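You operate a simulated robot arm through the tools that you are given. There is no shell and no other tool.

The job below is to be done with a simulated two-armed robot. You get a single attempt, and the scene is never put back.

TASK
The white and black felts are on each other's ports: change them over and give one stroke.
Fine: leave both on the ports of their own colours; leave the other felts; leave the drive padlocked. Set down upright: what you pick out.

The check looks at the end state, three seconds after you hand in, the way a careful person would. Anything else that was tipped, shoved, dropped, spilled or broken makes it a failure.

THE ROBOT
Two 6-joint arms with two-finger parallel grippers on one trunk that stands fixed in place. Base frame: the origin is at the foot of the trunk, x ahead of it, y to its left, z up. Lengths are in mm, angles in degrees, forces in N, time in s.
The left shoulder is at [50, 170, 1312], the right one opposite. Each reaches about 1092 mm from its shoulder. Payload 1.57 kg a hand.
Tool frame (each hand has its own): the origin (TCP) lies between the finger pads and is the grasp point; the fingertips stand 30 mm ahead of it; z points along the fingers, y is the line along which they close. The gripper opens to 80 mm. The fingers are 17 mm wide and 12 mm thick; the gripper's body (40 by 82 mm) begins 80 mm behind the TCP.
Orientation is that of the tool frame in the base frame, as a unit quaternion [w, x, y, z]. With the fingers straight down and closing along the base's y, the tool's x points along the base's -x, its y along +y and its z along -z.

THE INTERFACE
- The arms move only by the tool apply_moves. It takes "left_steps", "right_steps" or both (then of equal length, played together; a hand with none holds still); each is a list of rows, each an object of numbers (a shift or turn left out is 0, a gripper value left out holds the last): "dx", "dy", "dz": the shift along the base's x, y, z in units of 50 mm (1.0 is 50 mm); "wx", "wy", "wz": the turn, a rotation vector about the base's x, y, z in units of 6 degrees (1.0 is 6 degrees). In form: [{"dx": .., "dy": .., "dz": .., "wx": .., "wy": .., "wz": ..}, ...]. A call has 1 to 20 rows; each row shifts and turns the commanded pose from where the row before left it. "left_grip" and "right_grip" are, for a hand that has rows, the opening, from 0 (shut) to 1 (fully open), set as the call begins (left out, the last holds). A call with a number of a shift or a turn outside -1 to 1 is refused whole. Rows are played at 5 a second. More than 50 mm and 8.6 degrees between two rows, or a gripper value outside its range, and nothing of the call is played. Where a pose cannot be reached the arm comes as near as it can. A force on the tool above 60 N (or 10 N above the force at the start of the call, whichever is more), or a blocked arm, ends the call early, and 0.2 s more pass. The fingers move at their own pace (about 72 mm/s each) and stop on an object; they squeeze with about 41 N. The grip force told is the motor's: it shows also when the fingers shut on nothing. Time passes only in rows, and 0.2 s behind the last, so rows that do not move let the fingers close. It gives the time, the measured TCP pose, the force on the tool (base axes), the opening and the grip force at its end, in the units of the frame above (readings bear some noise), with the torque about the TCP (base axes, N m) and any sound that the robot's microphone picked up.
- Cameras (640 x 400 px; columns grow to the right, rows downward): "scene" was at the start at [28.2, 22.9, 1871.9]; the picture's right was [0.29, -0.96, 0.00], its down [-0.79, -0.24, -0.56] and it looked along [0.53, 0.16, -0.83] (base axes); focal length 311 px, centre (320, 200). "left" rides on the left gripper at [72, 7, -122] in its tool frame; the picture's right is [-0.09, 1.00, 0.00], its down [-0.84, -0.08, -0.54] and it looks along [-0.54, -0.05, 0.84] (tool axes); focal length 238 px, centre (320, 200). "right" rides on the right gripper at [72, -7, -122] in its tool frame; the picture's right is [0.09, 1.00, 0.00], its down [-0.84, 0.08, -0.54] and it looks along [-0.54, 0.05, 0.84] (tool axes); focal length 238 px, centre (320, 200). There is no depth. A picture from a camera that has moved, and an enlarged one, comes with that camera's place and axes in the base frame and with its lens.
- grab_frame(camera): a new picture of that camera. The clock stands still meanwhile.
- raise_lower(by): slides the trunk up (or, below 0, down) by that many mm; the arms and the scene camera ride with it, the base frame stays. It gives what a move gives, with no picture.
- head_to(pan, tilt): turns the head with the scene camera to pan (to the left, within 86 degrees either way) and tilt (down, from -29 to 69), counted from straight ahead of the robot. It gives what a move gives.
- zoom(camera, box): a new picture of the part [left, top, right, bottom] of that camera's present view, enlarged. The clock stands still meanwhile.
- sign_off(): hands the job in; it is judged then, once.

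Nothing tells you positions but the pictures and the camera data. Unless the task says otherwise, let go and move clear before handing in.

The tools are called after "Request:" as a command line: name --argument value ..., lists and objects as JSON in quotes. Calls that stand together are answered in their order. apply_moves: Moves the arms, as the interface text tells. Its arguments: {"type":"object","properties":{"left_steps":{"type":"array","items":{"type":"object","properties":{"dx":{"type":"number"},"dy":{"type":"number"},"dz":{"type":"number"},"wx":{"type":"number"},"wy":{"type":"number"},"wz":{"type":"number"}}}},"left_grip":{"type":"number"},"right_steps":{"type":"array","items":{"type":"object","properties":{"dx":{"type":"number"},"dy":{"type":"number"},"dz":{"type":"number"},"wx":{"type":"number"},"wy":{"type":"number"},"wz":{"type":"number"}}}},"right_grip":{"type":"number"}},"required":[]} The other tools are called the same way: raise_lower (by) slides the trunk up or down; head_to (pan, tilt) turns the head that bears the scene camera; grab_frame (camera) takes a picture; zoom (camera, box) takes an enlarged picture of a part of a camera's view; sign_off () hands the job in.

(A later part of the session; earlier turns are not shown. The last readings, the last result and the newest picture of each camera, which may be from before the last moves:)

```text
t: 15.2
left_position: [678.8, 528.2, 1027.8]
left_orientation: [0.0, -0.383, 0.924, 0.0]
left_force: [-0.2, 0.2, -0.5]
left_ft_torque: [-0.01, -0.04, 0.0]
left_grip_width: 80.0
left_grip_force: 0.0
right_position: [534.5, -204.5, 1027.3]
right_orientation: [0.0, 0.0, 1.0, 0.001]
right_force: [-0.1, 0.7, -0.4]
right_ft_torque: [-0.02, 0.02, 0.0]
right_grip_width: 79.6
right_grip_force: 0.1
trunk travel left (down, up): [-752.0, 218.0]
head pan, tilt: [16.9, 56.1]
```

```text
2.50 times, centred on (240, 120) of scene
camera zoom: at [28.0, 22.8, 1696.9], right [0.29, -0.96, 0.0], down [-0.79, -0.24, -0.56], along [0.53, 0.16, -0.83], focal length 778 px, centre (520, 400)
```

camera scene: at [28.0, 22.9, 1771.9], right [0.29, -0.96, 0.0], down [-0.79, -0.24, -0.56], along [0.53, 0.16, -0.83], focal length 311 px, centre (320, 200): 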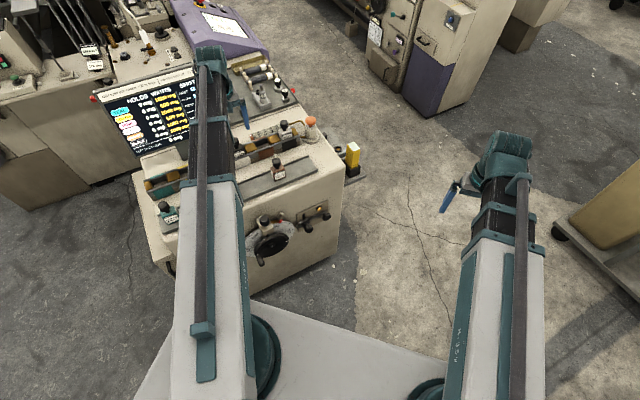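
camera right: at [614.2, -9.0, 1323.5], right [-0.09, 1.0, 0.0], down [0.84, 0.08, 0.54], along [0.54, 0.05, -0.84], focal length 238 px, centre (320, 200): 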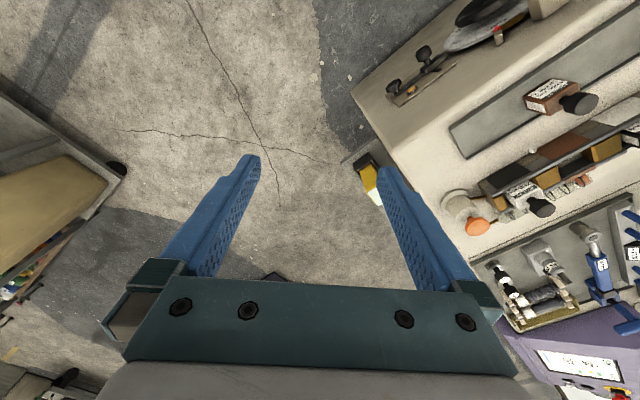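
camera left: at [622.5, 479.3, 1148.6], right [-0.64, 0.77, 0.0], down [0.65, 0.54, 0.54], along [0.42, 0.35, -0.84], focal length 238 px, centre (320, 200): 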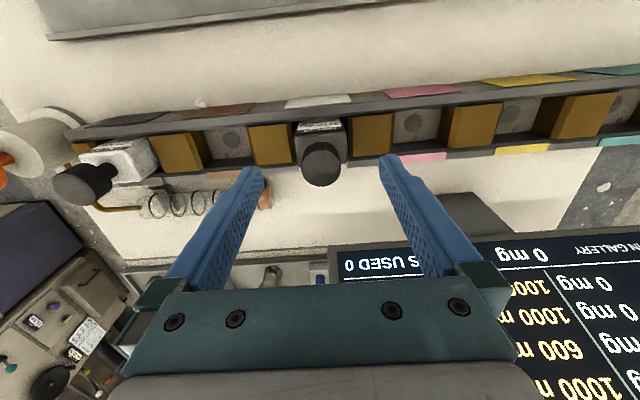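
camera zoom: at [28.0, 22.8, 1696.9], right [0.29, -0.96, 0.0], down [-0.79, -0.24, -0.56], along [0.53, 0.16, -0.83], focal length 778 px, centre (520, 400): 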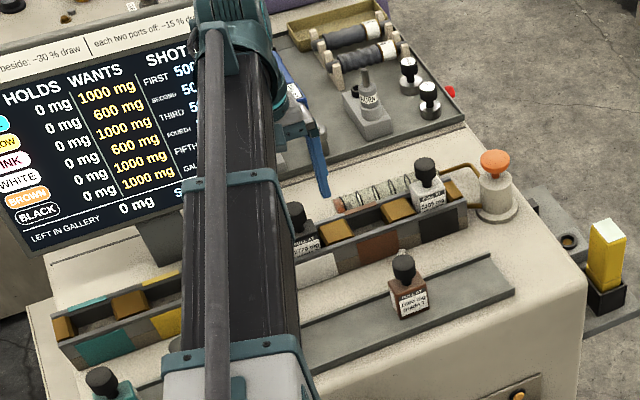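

The cap sits right under the grasp point in the picture and everything has clearance. I'll lower 42 mm so the pads straddle the cap and look again before closing.

Request:
raise_lower --by -30

Request:
raise_lower --by -12

Request:
grab_frame --camera "left"

Request:
zoom --camera "scene" --box '[200, 60, 320, 180]'

```text
t: 16.0
left_position: [678.4, 525.9, 997.2]
left_orientation: [0.001, -0.382, 0.924, 0.0]
left_force: [-1.5, -0.6, -0.1]
left_ft_torque: [0.0, 0.0, -0.01]
left_grip_width: 79.8
left_grip_force: 0.1
right_position: [535.6, -204.3, 997.4]
right_orientation: [0.0, 0.0, 1.0, 0.0]
right_force: [0.3, 0.3, 0.2]
right_ft_torque: [0.01, -0.01, 0.01]
right_grip_width: 79.7
right_grip_force: 0.2
trunk travel left (down, up): [-722.0, 248.0]
head pan, tilt: [16.9, 56.1]
```

```text
t: 16.6
left_position: [679.4, 527.4, 984.9]
left_orientation: [0.001, -0.383, 0.924, 0.0]
left_force: [0.1, 0.5, 0.1]
left_ft_torque: [0.01, -0.01, 0.01]
left_grip_width: 79.6
left_grip_force: 0.0
right_position: [534.2, -204.8, 985.2]
right_orientation: [-0.001, 0.0, 1.0, 0.0]
right_force: [0.7, 0.6, 0.4]
right_ft_torque: [-0.02, -0.01, -0.03]
right_grip_width: 80.1
right_grip_force: 0.1
trunk travel left (down, up): [-710.0, 260.0]
head pan, tilt: [16.9, 56.1]
```

```text
taken
camera left: at [622.4, 479.3, 1106.5], right [-0.64, 0.77, 0.0], down [0.65, 0.54, 0.54], along [0.42, 0.35, -0.84], focal length 238 px, centre (320, 200)
```

left: 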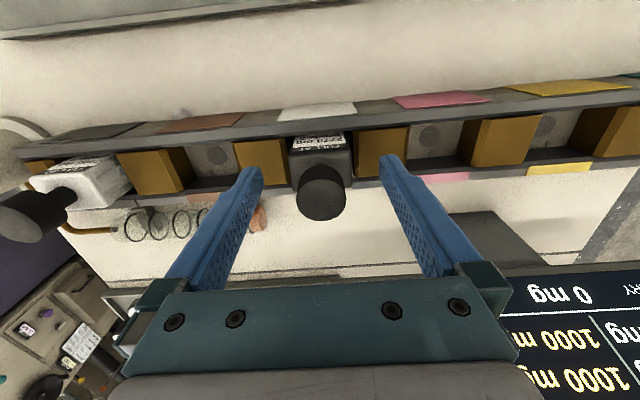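

```text
3.33 times, centred on (260, 120) of scene
camera zoom: at [28.0, 22.8, 1654.9], right [0.29, -0.96, 0.0], down [-0.79, -0.24, -0.56], along [0.53, 0.16, -0.83], focal length 1038 px, centre (520, 467)
```

zoom: 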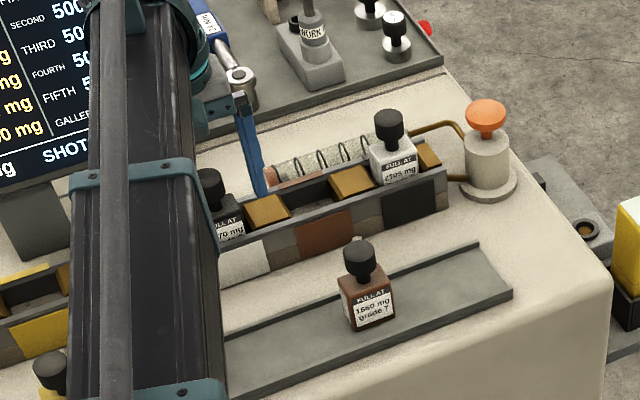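

The cap is centred between the fingers. Closing now on the cap, holding still while the fingers travel.

Request:
apply_moves --left_steps '[{}, {}, {}, {}, {}]' --left_grip 0

Request:
grab_frame --camera "left"

```text
t: 17.8
left_position: [679.2, 526.8, 984.6]
left_orientation: [0.001, -0.383, 0.924, 0.001]
left_force: [-0.5, 0.4, 0.3]
left_ft_torque: [-0.04, -0.02, 0.0]
left_grip_width: 43.3
left_grip_force: 41.0
right_position: [535.9, -206.9, 984.6]
right_orientation: [0.0, 0.0, 1.0, 0.0]
right_force: [0.5, 0.4, 0.5]
right_ft_torque: [-0.01, -0.01, -0.01]
right_grip_width: 80.0
right_grip_force: 0.0
trunk travel left (down, up): [-710.0, 260.0]
head pan, tilt: [16.9, 56.1]
```

```text
taken
camera left: at [622.6, 479.4, 1106.5], right [-0.64, 0.77, 0.0], down [0.65, 0.54, 0.54], along [0.42, 0.35, -0.84], focal length 238 px, centre (320, 200)
```

left: 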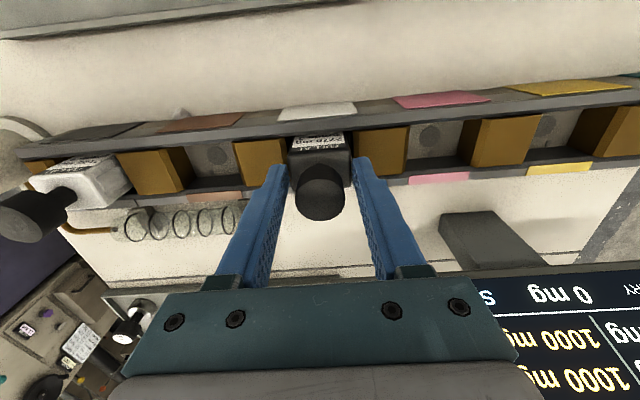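

The fingers stopped at 43 mm, so the tips are on the upper sides of the body, not on the cap. I'll zoom to judge how much overlap there is before lifting.

Request:
zoom --camera "left" --box '[260, 120, 380, 230]'

Request:
zoom --camera "scene" --box '[225, 100, 285, 160]'

```text
3.64 times, centred on (320, 175) of left
camera zoom: at [622.6, 479.4, 1106.5], right [-0.64, 0.77, 0.0], down [0.65, 0.54, 0.54], along [0.42, 0.35, -0.84], focal length 867 px, centre (320, 291)
```

zoom: 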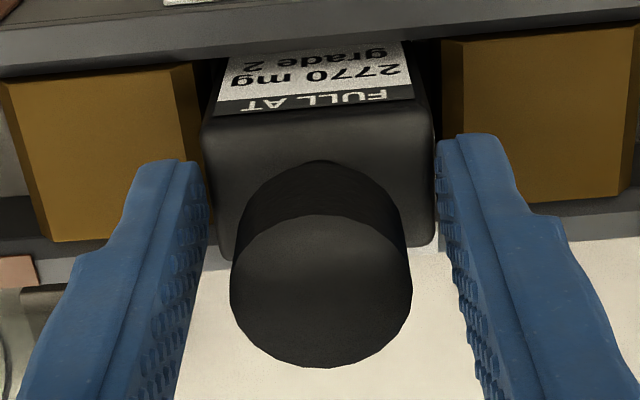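

```text
6.67 times, centred on (255, 130) of scene
camera zoom: at [28.1, 22.9, 1654.9], right [0.29, -0.96, 0.0], down [-0.79, -0.24, -0.56], along [0.53, 0.16, -0.83], focal length 2076 px, centre (753, 667)
```

zoom: 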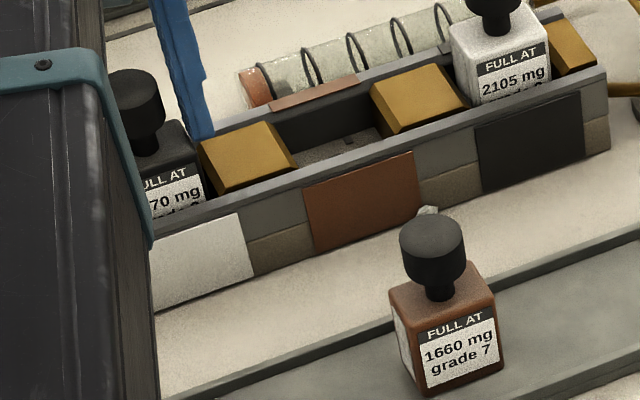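

The tips overlap the upper body sides flat on both faces. I'll lift 15 mm, still inside the pocket, and check that the bottle follows without slipping.

Request:
raise_lower --by 15

Request:
zoom --camera "left" --box '[260, 120, 380, 230]'

Request:
zoom --camera "scene" --box '[225, 100, 285, 160]'

```text
t: 18.4
left_position: [679.6, 527.0, 999.8]
left_orientation: [0.0, -0.383, 0.924, 0.0]
left_force: [0.1, -0.1, -1.7]
left_ft_torque: [-0.02, 0.02, -0.02]
left_grip_width: 43.4
left_grip_force: 41.2
right_position: [534.5, -205.1, 1000.0]
right_orientation: [0.0, 0.0, 1.0, 0.0]
right_force: [0.4, -0.6, 0.2]
right_ft_torque: [-0.03, -0.01, -0.03]
right_grip_width: 79.7
right_grip_force: 0.1
trunk travel left (down, up): [-725.0, 245.0]
head pan, tilt: [16.9, 56.1]
```

```text
3.64 times, centred on (320, 175) of left
camera zoom: at [622.9, 479.5, 1121.2], right [-0.64, 0.77, 0.0], down [0.65, 0.54, 0.54], along [0.42, 0.35, -0.84], focal length 867 px, centre (320, 291)
```

zoom: 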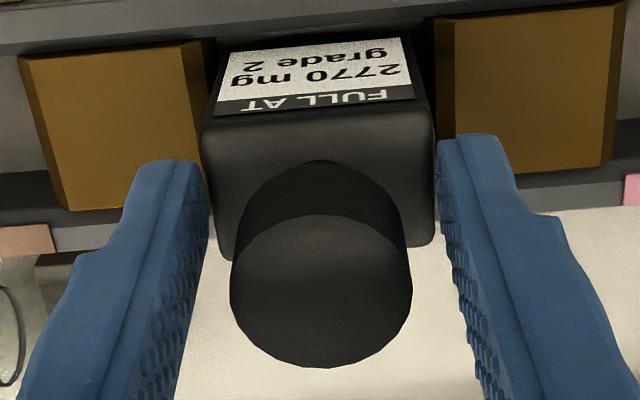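

```text
6.67 times, centred on (255, 130) of scene
camera zoom: at [28.6, 23.1, 1669.9], right [0.29, -0.96, 0.0], down [-0.79, -0.24, -0.56], along [0.53, 0.16, -0.83], focal length 2076 px, centre (753, 667)
```

zoom: 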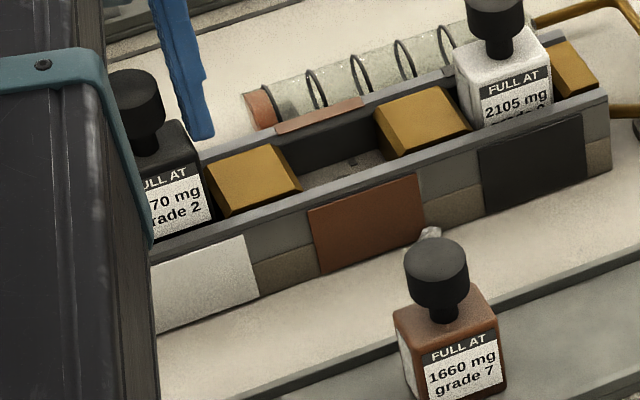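

The bottle came up with the hand, weight about 1.7 N and no slip. I'll lift 95 mm more to clear everything, then carry it straight back over the tray, midway between pink and brown.

Request:
raise_lower --by 95

Request:
apply_moves --left_steps '[{"dx": -0.3, "dy": -0.3}, {"dx": -0.425, "dy": -0.425}, {"dx": -0.425, "dy": -0.425}, {"dx": -0.425, "dy": -0.425}, {"dx": -0.419, "dy": -0.419}, {}, {}]'

Request:
grab_frame --camera "left"

Request:
grab_frame --camera "scene"

```text
t: 19.7
left_position: [678.7, 526.8, 1094.8]
left_orientation: [0.001, -0.382, 0.924, 0.001]
left_force: [-0.1, 0.1, -2.0]
left_ft_torque: [0.0, 0.03, -0.01]
left_grip_width: 43.4
left_grip_force: 41.2
right_position: [536.1, -204.4, 1094.2]
right_orientation: [0.0, 0.0, 1.0, 0.0]
right_force: [0.5, -0.2, 0.5]
right_ft_torque: [0.0, 0.02, 0.0]
right_grip_width: 80.3
right_grip_force: 0.0
trunk travel left (down, up): [-820.0, 150.0]
head pan, tilt: [16.9, 56.1]
```

```text
t: 21.3
left_position: [580.3, 427.5, 1095.4]
left_orientation: [0.001, -0.383, 0.924, 0.0]
left_force: [0.6, 0.8, -1.6]
left_ft_torque: [-0.02, 0.0, 0.03]
left_grip_width: 43.4
left_grip_force: 41.3
right_position: [535.0, -205.3, 1095.5]
right_orientation: [0.0, 0.0, 1.0, -0.001]
right_force: [0.3, 0.6, 0.6]
right_ft_torque: [0.02, 0.03, -0.02]
right_grip_width: 79.9
right_grip_force: 0.0
trunk travel left (down, up): [-820.0, 150.0]
head pan, tilt: [16.9, 56.1]
```

```text
taken
camera left: at [523.3, 379.8, 1216.5], right [-0.64, 0.77, 0.0], down [0.65, 0.54, 0.54], along [0.42, 0.35, -0.84], focal length 238 px, centre (320, 200)
```

left: 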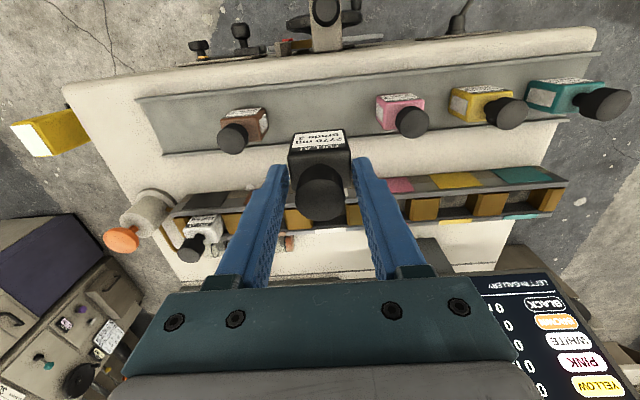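

```text
taken
camera scene: at [28.1, 22.9, 1764.9], right [0.29, -0.96, 0.0], down [-0.79, -0.24, -0.56], along [0.53, 0.16, -0.83], focal length 311 px, centre (320, 200)
```

scene: 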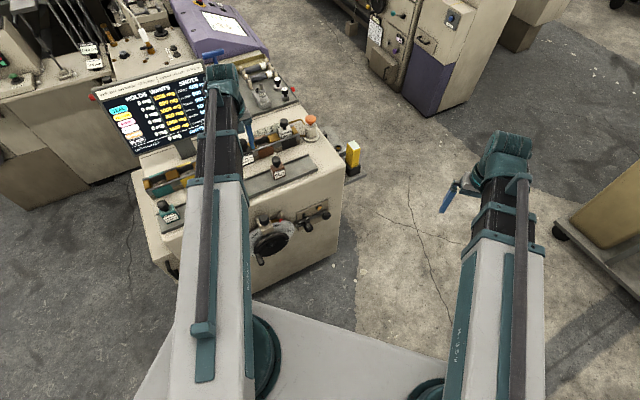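

The black felt hangs over the free tray space at about (580, 427). I'll lower most of the way and check it's still between the neighbours and inside the tray lips.

Request:
raise_lower --by -100

Request:
grab_frame --camera "left"

Request:
zoom --camera "scene" --box '[200, 110, 320, 230]'

```text
t: 22.6
left_position: [580.2, 427.4, 995.4]
left_orientation: [0.001, -0.383, 0.924, 0.001]
left_force: [0.6, 0.5, -1.2]
left_ft_torque: [0.01, 0.01, -0.03]
left_grip_width: 43.1
left_grip_force: 40.3
right_position: [535.2, -205.1, 994.7]
right_orientation: [0.0, 0.0, 1.0, 0.0]
right_force: [-0.5, -0.1, -0.3]
right_ft_torque: [-0.03, 0.0, 0.0]
right_grip_width: 79.8
right_grip_force: 0.2
trunk travel left (down, up): [-720.0, 250.0]
head pan, tilt: [16.9, 56.1]
```

```text
taken
camera left: at [523.3, 380.0, 1116.5], right [-0.64, 0.77, 0.0], down [0.65, 0.54, 0.54], along [0.42, 0.35, -0.84], focal length 238 px, centre (320, 200)
```

left: 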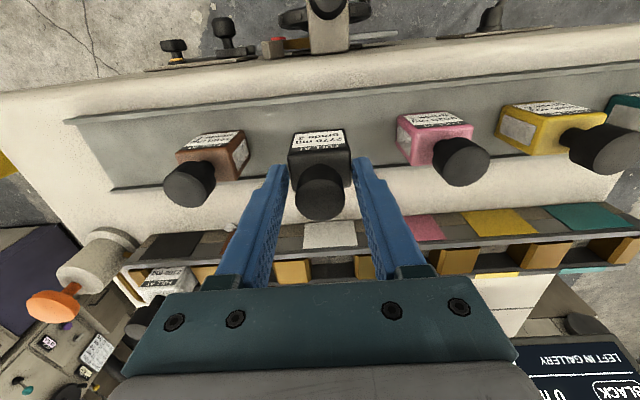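

```text
3.33 times, centred on (260, 170) of scene
camera zoom: at [28.1, 22.9, 1664.9], right [0.29, -0.96, 0.0], down [-0.79, -0.24, -0.56], along [0.53, 0.16, -0.83], focal length 1038 px, centre (520, 300)
```

zoom: 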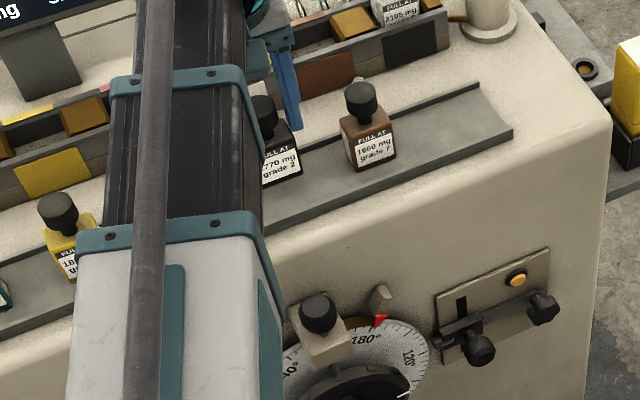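

The bottle hangs cleanly between brown and pink. Expected contact is about 31 mm lower; I'll go 22 mm, then step down in small amounts watching the force.

Request:
raise_lower --by -22

Request:
raise_lower --by -3

Request:
zoom --camera "left" --box '[150, 90, 500, 230]'

Request:
zoom --camera "scene" --box '[230, 120, 290, 180]'

```text
t: 23.3
left_position: [579.5, 427.1, 972.6]
left_orientation: [0.001, -0.382, 0.924, 0.001]
left_force: [-0.3, 0.0, -1.6]
left_ft_torque: [0.02, 0.0, 0.0]
left_grip_width: 43.2
left_grip_force: 41.1
right_position: [534.7, -205.4, 973.5]
right_orientation: [0.0, 0.0, 1.0, 0.0]
right_force: [0.1, 0.3, 1.1]
right_ft_torque: [0.01, 0.0, -0.01]
right_grip_width: 79.8
right_grip_force: 0.2
trunk travel left (down, up): [-698.0, 272.0]
head pan, tilt: [16.9, 56.1]
```

```text
t: 23.9
left_position: [579.4, 426.0, 970.0]
left_orientation: [0.001, -0.382, 0.924, 0.0]
left_force: [-0.8, 0.0, -1.2]
left_ft_torque: [-0.02, 0.01, -0.03]
left_grip_width: 43.0
left_grip_force: 41.1
right_position: [534.6, -204.7, 968.7]
right_orientation: [0.0, -0.001, 1.0, 0.0]
right_force: [-1.6, 0.7, 0.5]
right_ft_torque: [0.01, -0.01, -0.01]
right_grip_width: 79.8
right_grip_force: 0.1
trunk travel left (down, up): [-695.0, 275.0]
head pan, tilt: [16.9, 56.1]
```

```text
1.83 times, centred on (325, 160) of left
camera zoom: at [523.4, 380.0, 1091.4], right [-0.64, 0.77, 0.0], down [0.65, 0.54, 0.54], along [0.42, 0.35, -0.84], focal length 436 px, centre (311, 273)
```

zoom: 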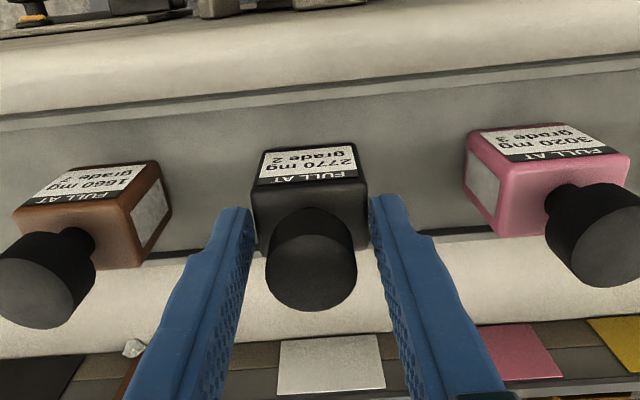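

```text
6.67 times, centred on (260, 150) of scene
camera zoom: at [28.2, 22.9, 1639.9], right [0.29, -0.96, 0.0], down [-0.79, -0.24, -0.56], along [0.53, 0.16, -0.83], focal length 2076 px, centre (720, 533)
```

zoom: 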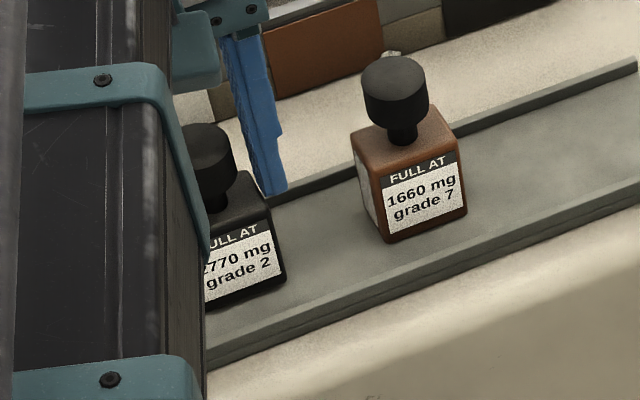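

Very close to the tray floor now. I'll step down 2 mm at a time until the force shows contact.

Request:
raise_lower --by -2

Request:
raise_lower --by -2

```text
t: 24.4
left_position: [579.3, 428.1, 968.3]
left_orientation: [0.0, -0.382, 0.924, 0.0]
left_force: [-0.1, 0.1, -0.3]
left_ft_torque: [-0.01, 0.01, -0.02]
left_grip_width: 43.2
left_grip_force: 40.7
right_position: [534.8, -205.2, 967.6]
right_orientation: [0.001, 0.0, 1.0, 0.0]
right_force: [1.3, -0.6, 0.8]
right_ft_torque: [0.0, -0.01, -0.02]
right_grip_width: 80.0
right_grip_force: 0.1
trunk travel left (down, up): [-693.0, 277.0]
head pan, tilt: [16.9, 56.1]
```

```text
t: 24.9
left_position: [579.0, 427.5, 968.0]
left_orientation: [0.003, -0.383, 0.924, 0.001]
left_force: [7.0, 5.3, 34.6]
left_ft_torque: [0.19, -0.45, 0.01]
left_grip_width: 43.4
left_grip_force: 41.4
right_position: [533.6, -206.2, 967.5]
right_orientation: [0.001, -0.001, 1.0, 0.0]
right_force: [0.1, 0.7, -0.8]
right_ft_torque: [0.01, -0.04, 0.01]
right_grip_width: 79.8
right_grip_force: 0.1
trunk travel left (down, up): [-691.0, 279.0]
head pan, tilt: [16.9, 56.1]
```

Contact: 35 N at the last step. I'll back off 1.6 mm to unload, then open the fingers fully and rise.

Request:
raise_lower --by 1.6

Request:
apply_moves --left_steps '[{}, {}, {}, {}]' --left_grip 1

Request:
grab_frame --camera "left"

```text
t: 25.4
left_position: [579.0, 425.6, 967.9]
left_orientation: [0.002, -0.382, 0.924, 0.001]
left_force: [4.9, 2.6, 15.0]
left_ft_torque: [0.18, -0.37, 0.02]
left_grip_width: 43.2
left_grip_force: 41.3
right_position: [535.1, -205.1, 967.0]
right_orientation: [-0.001, 0.001, 1.0, 0.0]
right_force: [0.8, 0.5, 0.4]
right_ft_torque: [0.02, 0.01, 0.0]
right_grip_width: 80.1
right_grip_force: 0.0
trunk travel left (down, up): [-693.0, 277.0]
head pan, tilt: [16.9, 56.1]
```

```text
t: 26.4
left_position: [579.2, 428.3, 966.0]
left_orientation: [0.0, -0.383, 0.924, 0.0]
left_force: [-0.9, 0.4, 0.6]
left_ft_torque: [-0.01, -0.01, -0.02]
left_grip_width: 80.0
left_grip_force: 0.0
right_position: [534.3, -206.6, 966.4]
right_orientation: [0.001, 0.0, 1.0, 0.0]
right_force: [-1.0, 0.4, 0.2]
right_ft_torque: [-0.02, 0.0, -0.02]
right_grip_width: 80.3
right_grip_force: 0.2
trunk travel left (down, up): [-693.0, 277.0]
head pan, tilt: [16.9, 56.1]
```

```text
taken
camera left: at [523.3, 379.9, 1089.1], right [-0.64, 0.77, 0.0], down [0.65, 0.54, 0.54], along [0.42, 0.35, -0.84], focal length 238 px, centre (320, 200)
```

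left: 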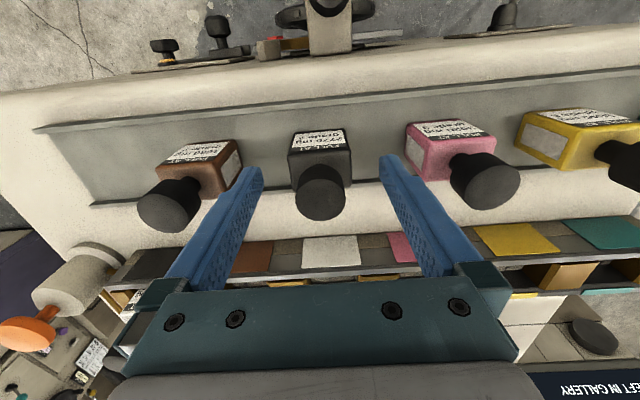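

The black felt stands upright on the tray. I'll rise clear and move over to the white felt at the black port.

Request:
raise_lower --by 117

Request:
apply_moves --left_steps '[{"dx": 0.7867, "dy": -0.1217}, {"dx": 0.7867, "dy": -0.1217}, {"dx": 0.7867, "dy": -0.1217}, {"dx": 0.7867, "dy": -0.1217}, {"dx": 0.7867, "dy": -0.1217}, {"dx": 0.7867, "dy": -0.1217}, {}, {}]'

Request:
grab_frame --camera "left"

Request:
zoom --camera "left" --box '[200, 40, 420, 200]'

Request:
grab_frame --camera "scene"

```text
t: 27.9
left_position: [580.1, 426.3, 1084.1]
left_orientation: [0.0, -0.383, 0.924, 0.0]
left_force: [-0.4, 0.0, 0.6]
left_ft_torque: [-0.01, 0.01, 0.01]
left_grip_width: 79.9
left_grip_force: 0.0
right_position: [535.2, -205.2, 1084.6]
right_orientation: [0.0, 0.0, 1.0, 0.0]
right_force: [0.0, 0.6, -0.9]
right_ft_torque: [0.0, 0.0, 0.02]
right_grip_width: 80.0
right_grip_force: 0.1
trunk travel left (down, up): [-810.0, 160.0]
head pan, tilt: [16.9, 56.1]
```

```text
t: 29.7
left_position: [814.4, 389.4, 1084.5]
left_orientation: [0.001, -0.381, 0.925, 0.001]
left_force: [-0.3, -0.7, 0.7]
left_ft_torque: [0.02, -0.02, 0.02]
left_grip_width: 80.1
left_grip_force: 0.1
right_position: [534.8, -206.8, 1085.0]
right_orientation: [-0.001, 0.0, 1.0, -0.001]
right_force: [0.6, -0.4, -0.4]
right_ft_torque: [0.01, 0.0, -0.01]
right_grip_width: 80.0
right_grip_force: 0.0
trunk travel left (down, up): [-810.0, 160.0]
head pan, tilt: [16.9, 56.1]
```

```text
taken
camera left: at [758.9, 341.4, 1205.9], right [-0.64, 0.77, 0.0], down [0.65, 0.54, 0.54], along [0.42, 0.35, -0.84], focal length 238 px, centre (320, 200)
```

left: 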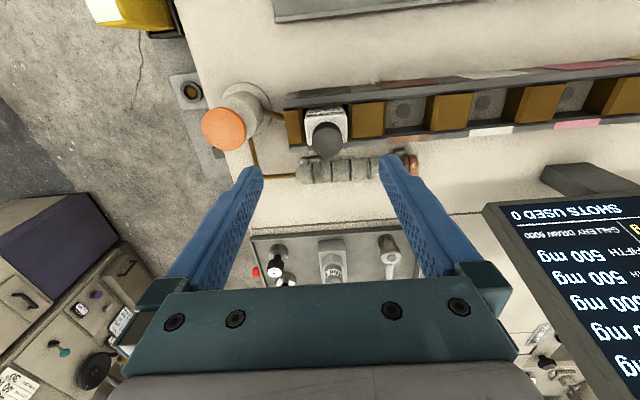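

```text
2.50 times, centred on (310, 120) of left
camera zoom: at [758.9, 341.4, 1205.9], right [-0.64, 0.77, 0.0], down [0.65, 0.54, 0.54], along [0.42, 0.35, -0.84], focal length 596 px, centre (345, 400)
```

zoom: 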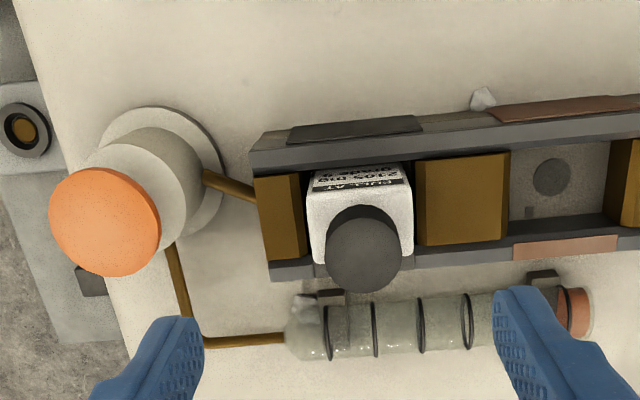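

```text
taken
camera scene: at [28.5, 22.9, 1754.5], right [0.29, -0.96, 0.0], down [-0.79, -0.24, -0.56], along [0.53, 0.16, -0.83], focal length 311 px, centre (320, 200)
```

scene: 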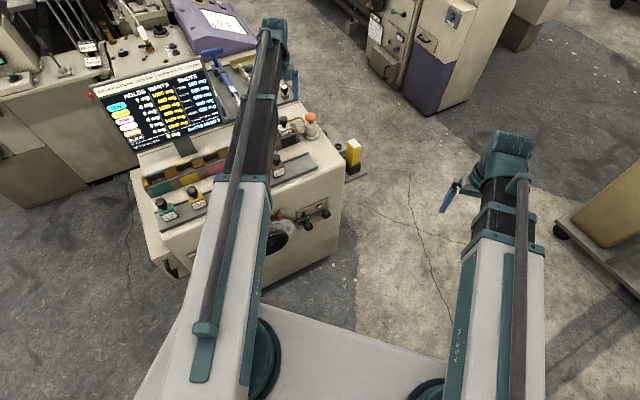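

The white felt's cap is about 7 mm left along the row and 2.5 mm further in than my hand. The black port's centre is near l = -294, which matches where the white felt sits. I'll correct, lower partway and check.

Request:
apply_moves --left_steps '[{"dx": -0.07, "dy": 0.14}, {}, {}]'

Request:
raise_lower --by -60

Request:
grab_frame --camera "left"

Request:
zoom --camera "left" --box '[230, 90, 410, 230]'

```text
t: 30.5
left_position: [810.8, 397.8, 1085.4]
left_orientation: [0.001, -0.383, 0.924, 0.0]
left_force: [-0.9, -0.6, 0.1]
left_ft_torque: [0.02, 0.02, -0.01]
left_grip_width: 80.2
left_grip_force: 0.0
right_position: [534.8, -205.4, 1084.1]
right_orientation: [0.0, 0.0, 1.0, 0.0]
right_force: [-0.9, 0.3, 0.1]
right_ft_torque: [-0.02, -0.04, 0.01]
right_grip_width: 79.8
right_grip_force: 0.0
trunk travel left (down, up): [-810.0, 160.0]
head pan, tilt: [16.9, 56.1]
```

```text
t: 31.5
left_position: [812.0, 396.9, 1025.4]
left_orientation: [0.001, -0.383, 0.924, 0.0]
left_force: [0.0, -0.7, 0.2]
left_ft_torque: [-0.04, -0.01, -0.05]
left_grip_width: 80.3
left_grip_force: 0.2
right_position: [535.1, -205.2, 1025.2]
right_orientation: [0.001, 0.0, 1.0, 0.0]
right_force: [0.3, 0.2, 0.0]
right_ft_torque: [0.02, 0.02, 0.01]
right_grip_width: 80.0
right_grip_force: 0.1
trunk travel left (down, up): [-750.0, 220.0]
head pan, tilt: [16.9, 56.1]
```

```text
taken
camera left: at [755.1, 349.5, 1146.2], right [-0.64, 0.77, 0.0], down [0.65, 0.54, 0.54], along [0.42, 0.35, -0.84], focal length 238 px, centre (320, 200)
```

left: 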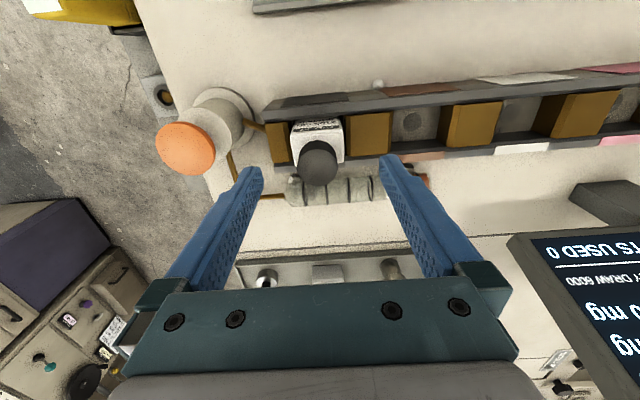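

```text
2.86 times, centred on (320, 160) of left
camera zoom: at [755.1, 349.5, 1146.2], right [-0.64, 0.77, 0.0], down [0.65, 0.54, 0.54], along [0.42, 0.35, -0.84], focal length 681 px, centre (320, 314)
```

zoom: 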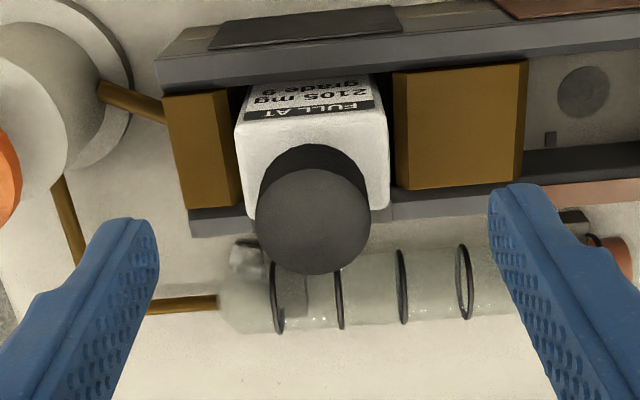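

Alignment is within about 1.5 mm. I'll trim it, lower to the same grasp height as before and close.

Request:
apply_moves --left_steps '[{"dx": 0.031, "dy": -0.009}, {}]'

Request:
raise_lower --by -40

Request:
grab_frame --camera "left"

Request:
zoom --camera "scene" --box '[220, 70, 340, 190]'

```text
t: 32.1
left_position: [813.2, 396.8, 1024.3]
left_orientation: [0.001, -0.383, 0.924, 0.001]
left_force: [1.1, -0.9, 0.8]
left_ft_torque: [-0.01, -0.01, 0.01]
left_grip_width: 79.9
left_grip_force: 0.1
right_position: [533.7, -206.6, 1024.6]
right_orientation: [0.0, 0.0, 1.0, 0.0]
right_force: [-0.2, -0.1, 1.3]
right_ft_torque: [-0.01, 0.04, -0.01]
right_grip_width: 79.8
right_grip_force: 0.1
trunk travel left (down, up): [-750.0, 220.0]
head pan, tilt: [16.9, 56.1]
```

```text
t: 32.9
left_position: [814.6, 398.3, 984.5]
left_orientation: [0.0, -0.383, 0.924, 0.001]
left_force: [-0.2, -0.2, -0.1]
left_ft_torque: [0.03, 0.02, 0.0]
left_grip_width: 79.6
left_grip_force: 0.2
right_position: [534.3, -205.5, 984.3]
right_orientation: [0.001, 0.0, 1.0, 0.0]
right_force: [0.6, 0.4, 0.0]
right_ft_torque: [-0.02, 0.0, 0.02]
right_grip_width: 80.1
right_grip_force: 0.1
trunk travel left (down, up): [-710.0, 260.0]
head pan, tilt: [16.9, 56.1]
```

```text
taken
camera left: at [756.5, 349.5, 1106.1], right [-0.64, 0.77, 0.0], down [0.65, 0.54, 0.54], along [0.42, 0.35, -0.84], focal length 238 px, centre (320, 200)
```

left: 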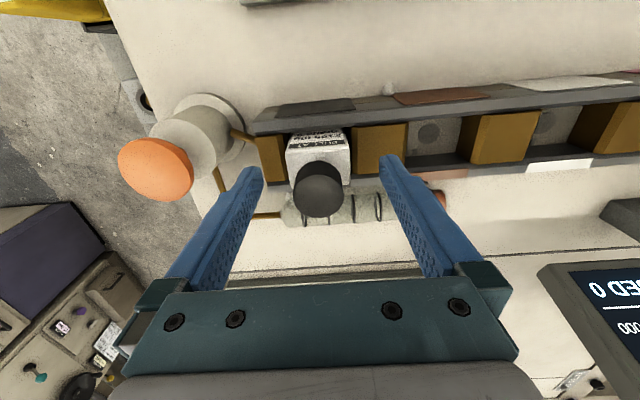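

```text
3.33 times, centred on (280, 130) of scene
camera zoom: at [28.0, 22.8, 1654.5], right [0.29, -0.96, 0.0], down [-0.79, -0.24, -0.56], along [0.53, 0.16, -0.83], focal length 1038 px, centre (453, 433)
```

zoom: 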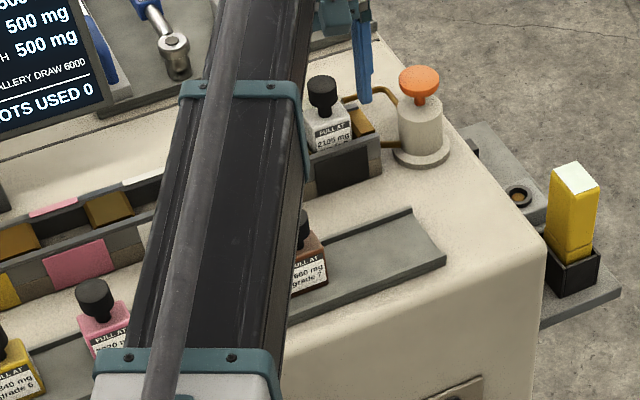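

The white cap is centred between the fingers and the pump is well clear. Closing and lifting 15 mm to test the hold.

Request:
apply_moves --left_steps '[{}, {}, {}, {}, {}]' --left_grip 0

Request:
raise_lower --by 15

Request:
zoom --camera "left" --box '[250, 110, 390, 230]'

```text
t: 34.1
left_position: [813.0, 397.6, 984.0]
left_orientation: [0.001, -0.383, 0.924, 0.0]
left_force: [0.0, 0.1, 0.1]
left_ft_torque: [0.0, 0.0, 0.0]
left_grip_width: 43.5
left_grip_force: 40.8
right_position: [535.2, -204.3, 983.7]
right_orientation: [0.0, 0.001, 1.0, -0.001]
right_force: [-0.7, -0.5, -0.1]
right_ft_torque: [0.02, 0.01, -0.02]
right_grip_width: 80.2
right_grip_force: 0.0
trunk travel left (down, up): [-710.0, 260.0]
head pan, tilt: [16.9, 56.1]
```

```text
t: 34.7
left_position: [812.9, 397.9, 998.7]
left_orientation: [0.002, -0.383, 0.924, 0.0]
left_force: [-0.5, 0.2, -1.6]
left_ft_torque: [0.02, 0.0, 0.02]
left_grip_width: 43.2
left_grip_force: 41.3
right_position: [535.9, -203.8, 998.8]
right_orientation: [0.0, 0.0, 1.0, 0.0]
right_force: [-0.6, -0.4, -0.1]
right_ft_torque: [-0.02, 0.0, -0.01]
right_grip_width: 80.1
right_grip_force: 0.1
trunk travel left (down, up): [-725.0, 245.0]
head pan, tilt: [16.9, 56.1]
```

```text
3.33 times, centred on (320, 170) of left
camera zoom: at [757.0, 349.6, 1120.8], right [-0.64, 0.77, 0.0], down [0.65, 0.54, 0.54], along [0.42, 0.35, -0.84], focal length 794 px, centre (320, 300)
```

zoom: 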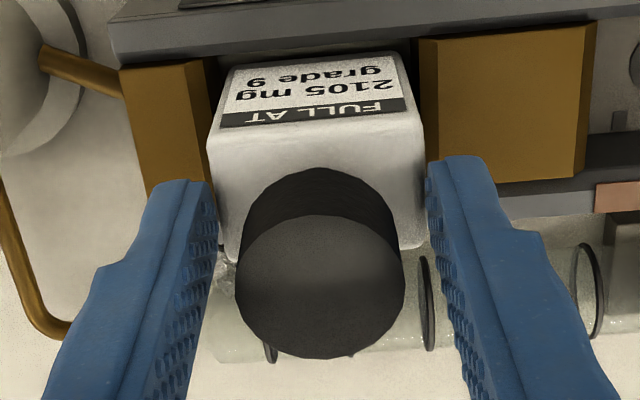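

The white felt lifts cleanly too. I'll raise it clear, carry it along the row to the white port at about (681, 529), and check alignment above the pocket.

Request:
raise_lower --by 95

Request:
apply_moves --left_steps '[{"dx": -0.44, "dy": 0.4385}, {"dx": -0.44, "dy": 0.4385}, {"dx": -0.44, "dy": 0.4385}, {"dx": -0.44, "dy": 0.4385}, {"dx": -0.44, "dy": 0.4385}, {"dx": -0.45, "dy": 0.4345}, {}, {}]'

Request:
grab_frame --camera "left"

Request:
zoom --camera "left" --box '[220, 60, 420, 220]'

Request:
apply_moves --left_steps '[{}]'

```text
t: 36.0
left_position: [814.8, 397.2, 1094.5]
left_orientation: [0.0, -0.383, 0.924, 0.0]
left_force: [-1.3, -0.6, -2.1]
left_ft_torque: [-0.03, 0.0, 0.03]
left_grip_width: 43.1
left_grip_force: 41.5
right_position: [535.4, -205.3, 1094.3]
right_orientation: [0.001, 0.0, 1.0, 0.0]
right_force: [-1.2, 0.2, -0.5]
right_ft_torque: [0.0, -0.02, 0.02]
right_grip_width: 79.8
right_grip_force: 0.1
trunk travel left (down, up): [-820.0, 150.0]
head pan, tilt: [16.9, 56.1]
```

```text
t: 37.8
left_position: [682.1, 526.2, 1094.6]
left_orientation: [0.001, -0.383, 0.924, 0.0]
left_force: [0.5, -0.3, -1.7]
left_ft_torque: [-0.01, -0.02, 0.02]
left_grip_width: 43.3
left_grip_force: 41.1
right_position: [534.9, -205.7, 1094.8]
right_orientation: [0.0, 0.0, 1.0, 0.0]
right_force: [-0.1, 0.4, 0.8]
right_ft_torque: [-0.01, 0.0, 0.0]
right_grip_width: 80.3
right_grip_force: 0.1
trunk travel left (down, up): [-820.0, 150.0]
head pan, tilt: [16.9, 56.1]
```

```text
taken
camera left: at [625.9, 479.5, 1216.0], right [-0.64, 0.77, 0.0], down [0.65, 0.54, 0.54], along [0.42, 0.35, -0.84], focal length 238 px, centre (320, 200)
```

left: 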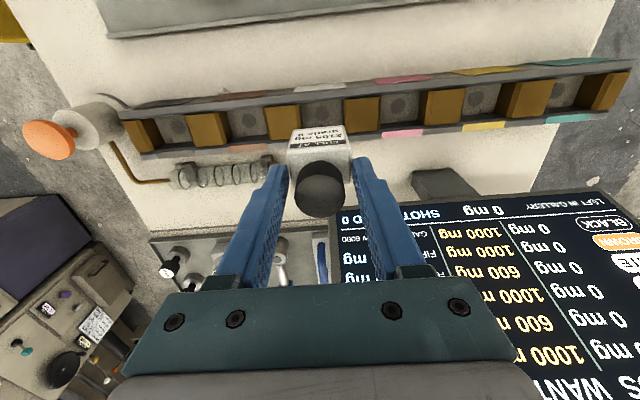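

```text
2.50 times, centred on (320, 140) of left
camera zoom: at [625.9, 479.5, 1216.0], right [-0.64, 0.77, 0.0], down [0.65, 0.54, 0.54], along [0.42, 0.35, -0.84], focal length 596 px, centre (320, 350)
```

zoom: 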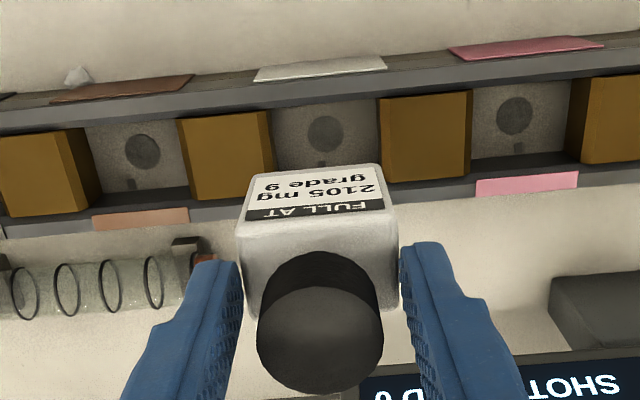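

```text
t: 38.2
left_position: [683.1, 526.7, 1094.9]
left_orientation: [0.001, -0.383, 0.924, 0.0]
left_force: [0.4, -0.1, -1.4]
left_ft_torque: [0.0, 0.03, 0.03]
left_grip_width: 43.3
left_grip_force: 41.6
right_position: [535.4, -205.2, 1093.9]
right_orientation: [-0.001, 0.0, 1.0, -0.001]
right_force: [0.6, -0.2, 0.9]
right_ft_torque: [0.02, -0.03, -0.02]
right_grip_width: 80.5
right_grip_force: 0.0
trunk travel left (down, up): [-820.0, 150.0]
head pan, tilt: [16.9, 56.1]
```

The empty white port's centre is about 2.8 mm to the left of where the bottle hangs. I'll correct, lower until the base is near the rail, and verify.

Request:
apply_moves --left_steps '[{"dx": -0.02, "dy": 0.06}, {}, {}]'

Request:
raise_lower --by -60

Request:
zoom --camera "left" --box '[220, 60, 420, 220]'

Request:
zoom --camera "scene" --box '[200, 80, 300, 180]'

```text
t: 39.0
left_position: [681.2, 531.9, 1094.8]
left_orientation: [0.001, -0.382, 0.924, -0.001]
left_force: [-1.2, 0.0, -0.2]
left_ft_torque: [-0.02, 0.0, 0.01]
left_grip_width: 43.4
left_grip_force: 41.1
right_position: [536.1, -207.1, 1094.1]
right_orientation: [0.001, 0.0, 1.0, 0.0]
right_force: [-0.4, -0.5, 1.1]
right_ft_torque: [0.0, 0.05, -0.03]
right_grip_width: 80.2
right_grip_force: 0.1
trunk travel left (down, up): [-820.0, 150.0]
head pan, tilt: [16.9, 56.1]
```

```text
t: 40.0
left_position: [681.0, 530.4, 1034.4]
left_orientation: [0.0, -0.383, 0.924, 0.0]
left_force: [-0.6, 0.0, -1.1]
left_ft_torque: [0.01, -0.02, -0.02]
left_grip_width: 43.2
left_grip_force: 40.7
right_position: [534.8, -204.8, 1034.8]
right_orientation: [0.0, 0.001, 1.0, 0.001]
right_force: [0.5, -0.7, -0.2]
right_ft_torque: [0.0, 0.01, 0.03]
right_grip_width: 80.0
right_grip_force: 0.0
trunk travel left (down, up): [-760.0, 210.0]
head pan, tilt: [16.9, 56.1]
```

```text
2.50 times, centred on (320, 140) of left
camera zoom: at [624.7, 483.2, 1156.1], right [-0.64, 0.77, 0.0], down [0.65, 0.54, 0.54], along [0.42, 0.35, -0.84], focal length 596 px, centre (320, 350)
```

zoom: 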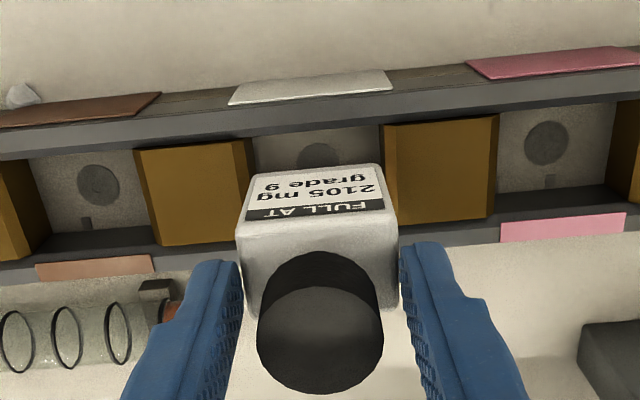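

```text
4.00 times, centred on (250, 130) of scene
camera zoom: at [28.1, 22.9, 1704.5], right [0.29, -0.96, 0.0], down [-0.79, -0.24, -0.56], along [0.53, 0.16, -0.83], focal length 1245 px, centre (600, 480)
```

zoom: 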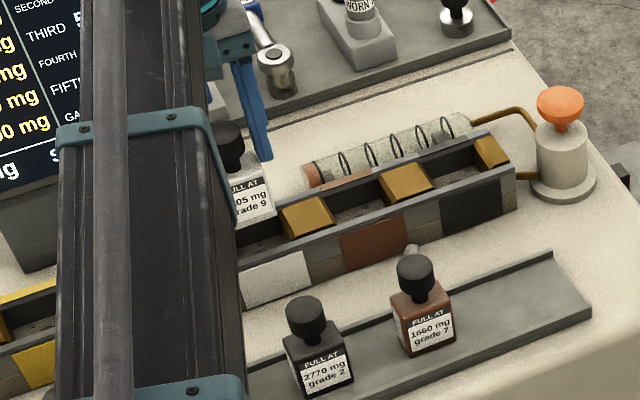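

Alignment over the pocket is within about 1 mm. Lowering into the pocket in steps, watching the force.

Request:
apply_moves --left_steps '[{"dx": 0.01, "dy": -0.012}, {}]'

Request:
raise_lower --by -20

Request:
raise_lower --by -10

Request:
zoom --camera "left" --box '[220, 60, 420, 220]'

Request:
zoom --camera "scene" --box '[220, 90, 280, 150]'

```text
t: 40.6
left_position: [680.6, 529.7, 1034.6]
left_orientation: [0.001, -0.383, 0.924, 0.001]
left_force: [0.0, -0.2, -1.3]
left_ft_torque: [0.01, 0.01, -0.01]
left_grip_width: 43.1
left_grip_force: 41.3
right_position: [534.8, -205.6, 1035.4]
right_orientation: [0.0, 0.0, 1.0, 0.0]
right_force: [0.4, 1.6, 0.7]
right_ft_torque: [-0.01, 0.03, -0.03]
right_grip_width: 80.1
right_grip_force: 0.1
trunk travel left (down, up): [-760.0, 210.0]
head pan, tilt: [16.9, 56.1]
```

```text
t: 41.3
left_position: [681.2, 530.3, 1014.7]
left_orientation: [0.0, -0.383, 0.924, 0.0]
left_force: [-0.4, 1.1, -0.8]
left_ft_torque: [0.03, 0.0, 0.01]
left_grip_width: 43.0
left_grip_force: 41.0
right_position: [534.3, -205.7, 1014.8]
right_orientation: [0.0, 0.0, 1.0, 0.0]
right_force: [-0.2, -0.4, 0.5]
right_ft_torque: [-0.02, 0.0, 0.0]
right_grip_width: 79.9
right_grip_force: 0.1
trunk travel left (down, up): [-740.0, 230.0]
head pan, tilt: [16.9, 56.1]
```

```text
t: 41.9
left_position: [681.7, 529.3, 1004.1]
left_orientation: [0.001, -0.383, 0.924, 0.001]
left_force: [0.3, 0.3, -0.9]
left_ft_torque: [-0.02, 0.01, -0.03]
left_grip_width: 43.1
left_grip_force: 40.8
right_position: [535.1, -205.9, 1005.5]
right_orientation: [0.001, 0.0, 1.0, -0.001]
right_force: [-0.3, 0.2, 0.4]
right_ft_torque: [0.01, 0.01, 0.03]
right_grip_width: 79.8
right_grip_force: 0.0
trunk travel left (down, up): [-730.0, 240.0]
head pan, tilt: [16.9, 56.1]
```

```text
2.50 times, centred on (320, 140) of left
camera zoom: at [624.9, 482.6, 1126.0], right [-0.64, 0.77, 0.0], down [0.65, 0.54, 0.54], along [0.42, 0.35, -0.84], focal length 596 px, centre (320, 350)
```

zoom: 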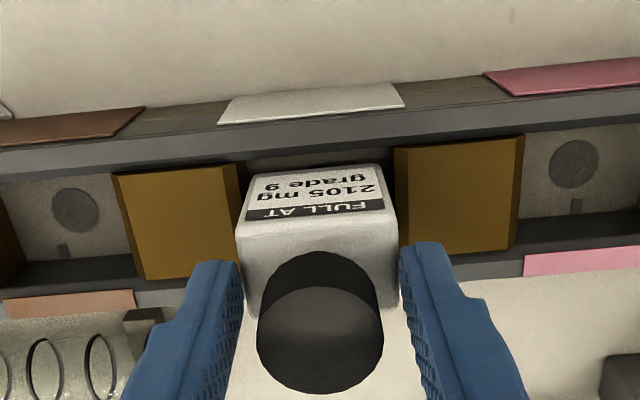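

```text
6.67 times, centred on (250, 120) of scene
camera zoom: at [28.1, 22.9, 1674.5], right [0.29, -0.96, 0.0], down [-0.79, -0.24, -0.56], along [0.53, 0.16, -0.83], focal length 2076 px, centre (787, 733)
```

zoom: 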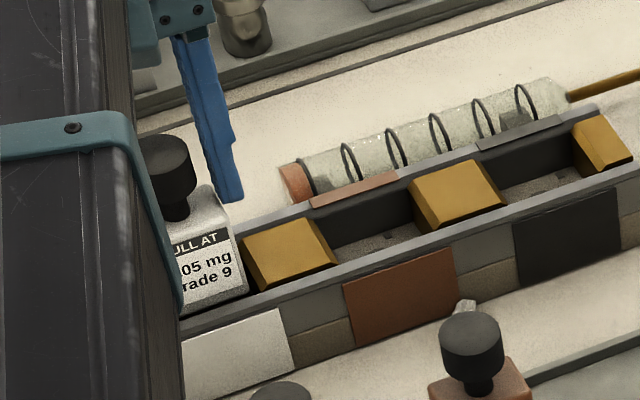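

The base is between the blocks with no side force. Continuing down toward the seat.

Request:
raise_lower --by -14

Request:
raise_lower --by -4

Request:
raise_lower --by -1.5

Request:
zoom --camera "left" --box '[220, 60, 420, 220]'

```text
t: 42.5
left_position: [681.1, 529.2, 989.8]
left_orientation: [0.001, -0.383, 0.924, 0.001]
left_force: [0.2, 0.0, -0.8]
left_ft_torque: [0.01, 0.01, -0.01]
left_grip_width: 43.1
left_grip_force: 40.8
right_position: [535.7, -206.0, 991.0]
right_orientation: [-0.001, 0.0, 1.0, 0.0]
right_force: [-0.6, 0.4, 0.4]
right_ft_torque: [0.02, -0.03, 0.0]
right_grip_width: 80.2
right_grip_force: 0.0
trunk travel left (down, up): [-716.0, 254.0]
head pan, tilt: [16.9, 56.1]
```

```text
t: 43.0
left_position: [680.7, 531.9, 985.7]
left_orientation: [0.001, -0.383, 0.924, 0.0]
left_force: [1.2, 0.2, -2.2]
left_ft_torque: [-0.01, 0.03, -0.01]
left_grip_width: 43.3
left_grip_force: 40.8
right_position: [534.3, -206.0, 987.0]
right_orientation: [0.0, 0.0, 1.0, 0.0]
right_force: [1.0, 0.3, 0.2]
right_ft_torque: [0.03, -0.01, 0.02]
right_grip_width: 80.2
right_grip_force: 0.0
trunk travel left (down, up): [-712.0, 258.0]
head pan, tilt: [16.9, 56.1]
```

```text
t: 43.5
left_position: [680.8, 530.7, 984.7]
left_orientation: [0.001, -0.382, 0.924, 0.0]
left_force: [-0.2, -0.1, -1.7]
left_ft_torque: [-0.02, 0.02, 0.02]
left_grip_width: 43.1
left_grip_force: 40.9
right_position: [535.8, -205.0, 984.5]
right_orientation: [0.0, 0.0, 1.0, 0.0]
right_force: [-0.2, 0.6, 0.0]
right_ft_torque: [-0.02, 0.01, 0.0]
right_grip_width: 79.9
right_grip_force: 0.0
trunk travel left (down, up): [-710.0, 260.0]
head pan, tilt: [16.9, 56.1]
```

```text
2.50 times, centred on (320, 140) of left
camera zoom: at [625.0, 482.6, 1106.5], right [-0.64, 0.77, 0.0], down [0.65, 0.54, 0.54], along [0.42, 0.35, -0.84], focal length 596 px, centre (320, 350)
```

zoom: 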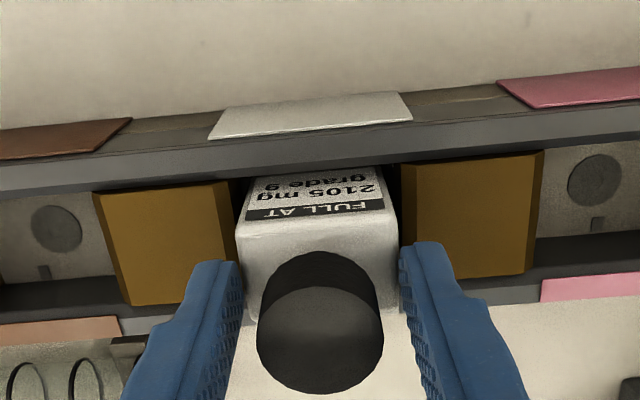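

Half a millimetre or so remains to the seat. One more small step, then release.

Request:
raise_lower --by -0.8

Request:
apply_moves --left_steps '[{}, {}]'

```text
t: 44.0
left_position: [681.6, 529.9, 983.9]
left_orientation: [0.001, -0.383, 0.924, 0.001]
left_force: [1.2, 0.3, 3.8]
left_ft_torque: [0.14, -0.01, -0.06]
left_grip_width: 43.2
left_grip_force: 41.0
right_position: [535.0, -205.6, 984.0]
right_orientation: [0.0, 0.0, 1.0, -0.001]
right_force: [0.0, -0.5, -0.2]
right_ft_torque: [0.01, 0.04, -0.02]
right_grip_width: 79.9
right_grip_force: 0.0
trunk travel left (down, up): [-709.0, 261.0]
head pan, tilt: [16.9, 56.1]
```

```text
t: 44.6
left_position: [682.4, 529.8, 983.3]
left_orientation: [0.0, -0.383, 0.924, 0.001]
left_force: [0.8, 1.6, 6.1]
left_ft_torque: [0.15, -0.04, -0.02]
left_grip_width: 43.5
left_grip_force: 41.7
right_position: [535.1, -204.4, 984.7]
right_orientation: [0.0, 0.0, 1.0, -0.001]
right_force: [-0.1, -0.9, 0.1]
right_ft_torque: [-0.01, 0.02, -0.01]
right_grip_width: 79.8
right_grip_force: 0.1
trunk travel left (down, up): [-709.0, 261.0]
head pan, tilt: [16.9, 56.1]
```

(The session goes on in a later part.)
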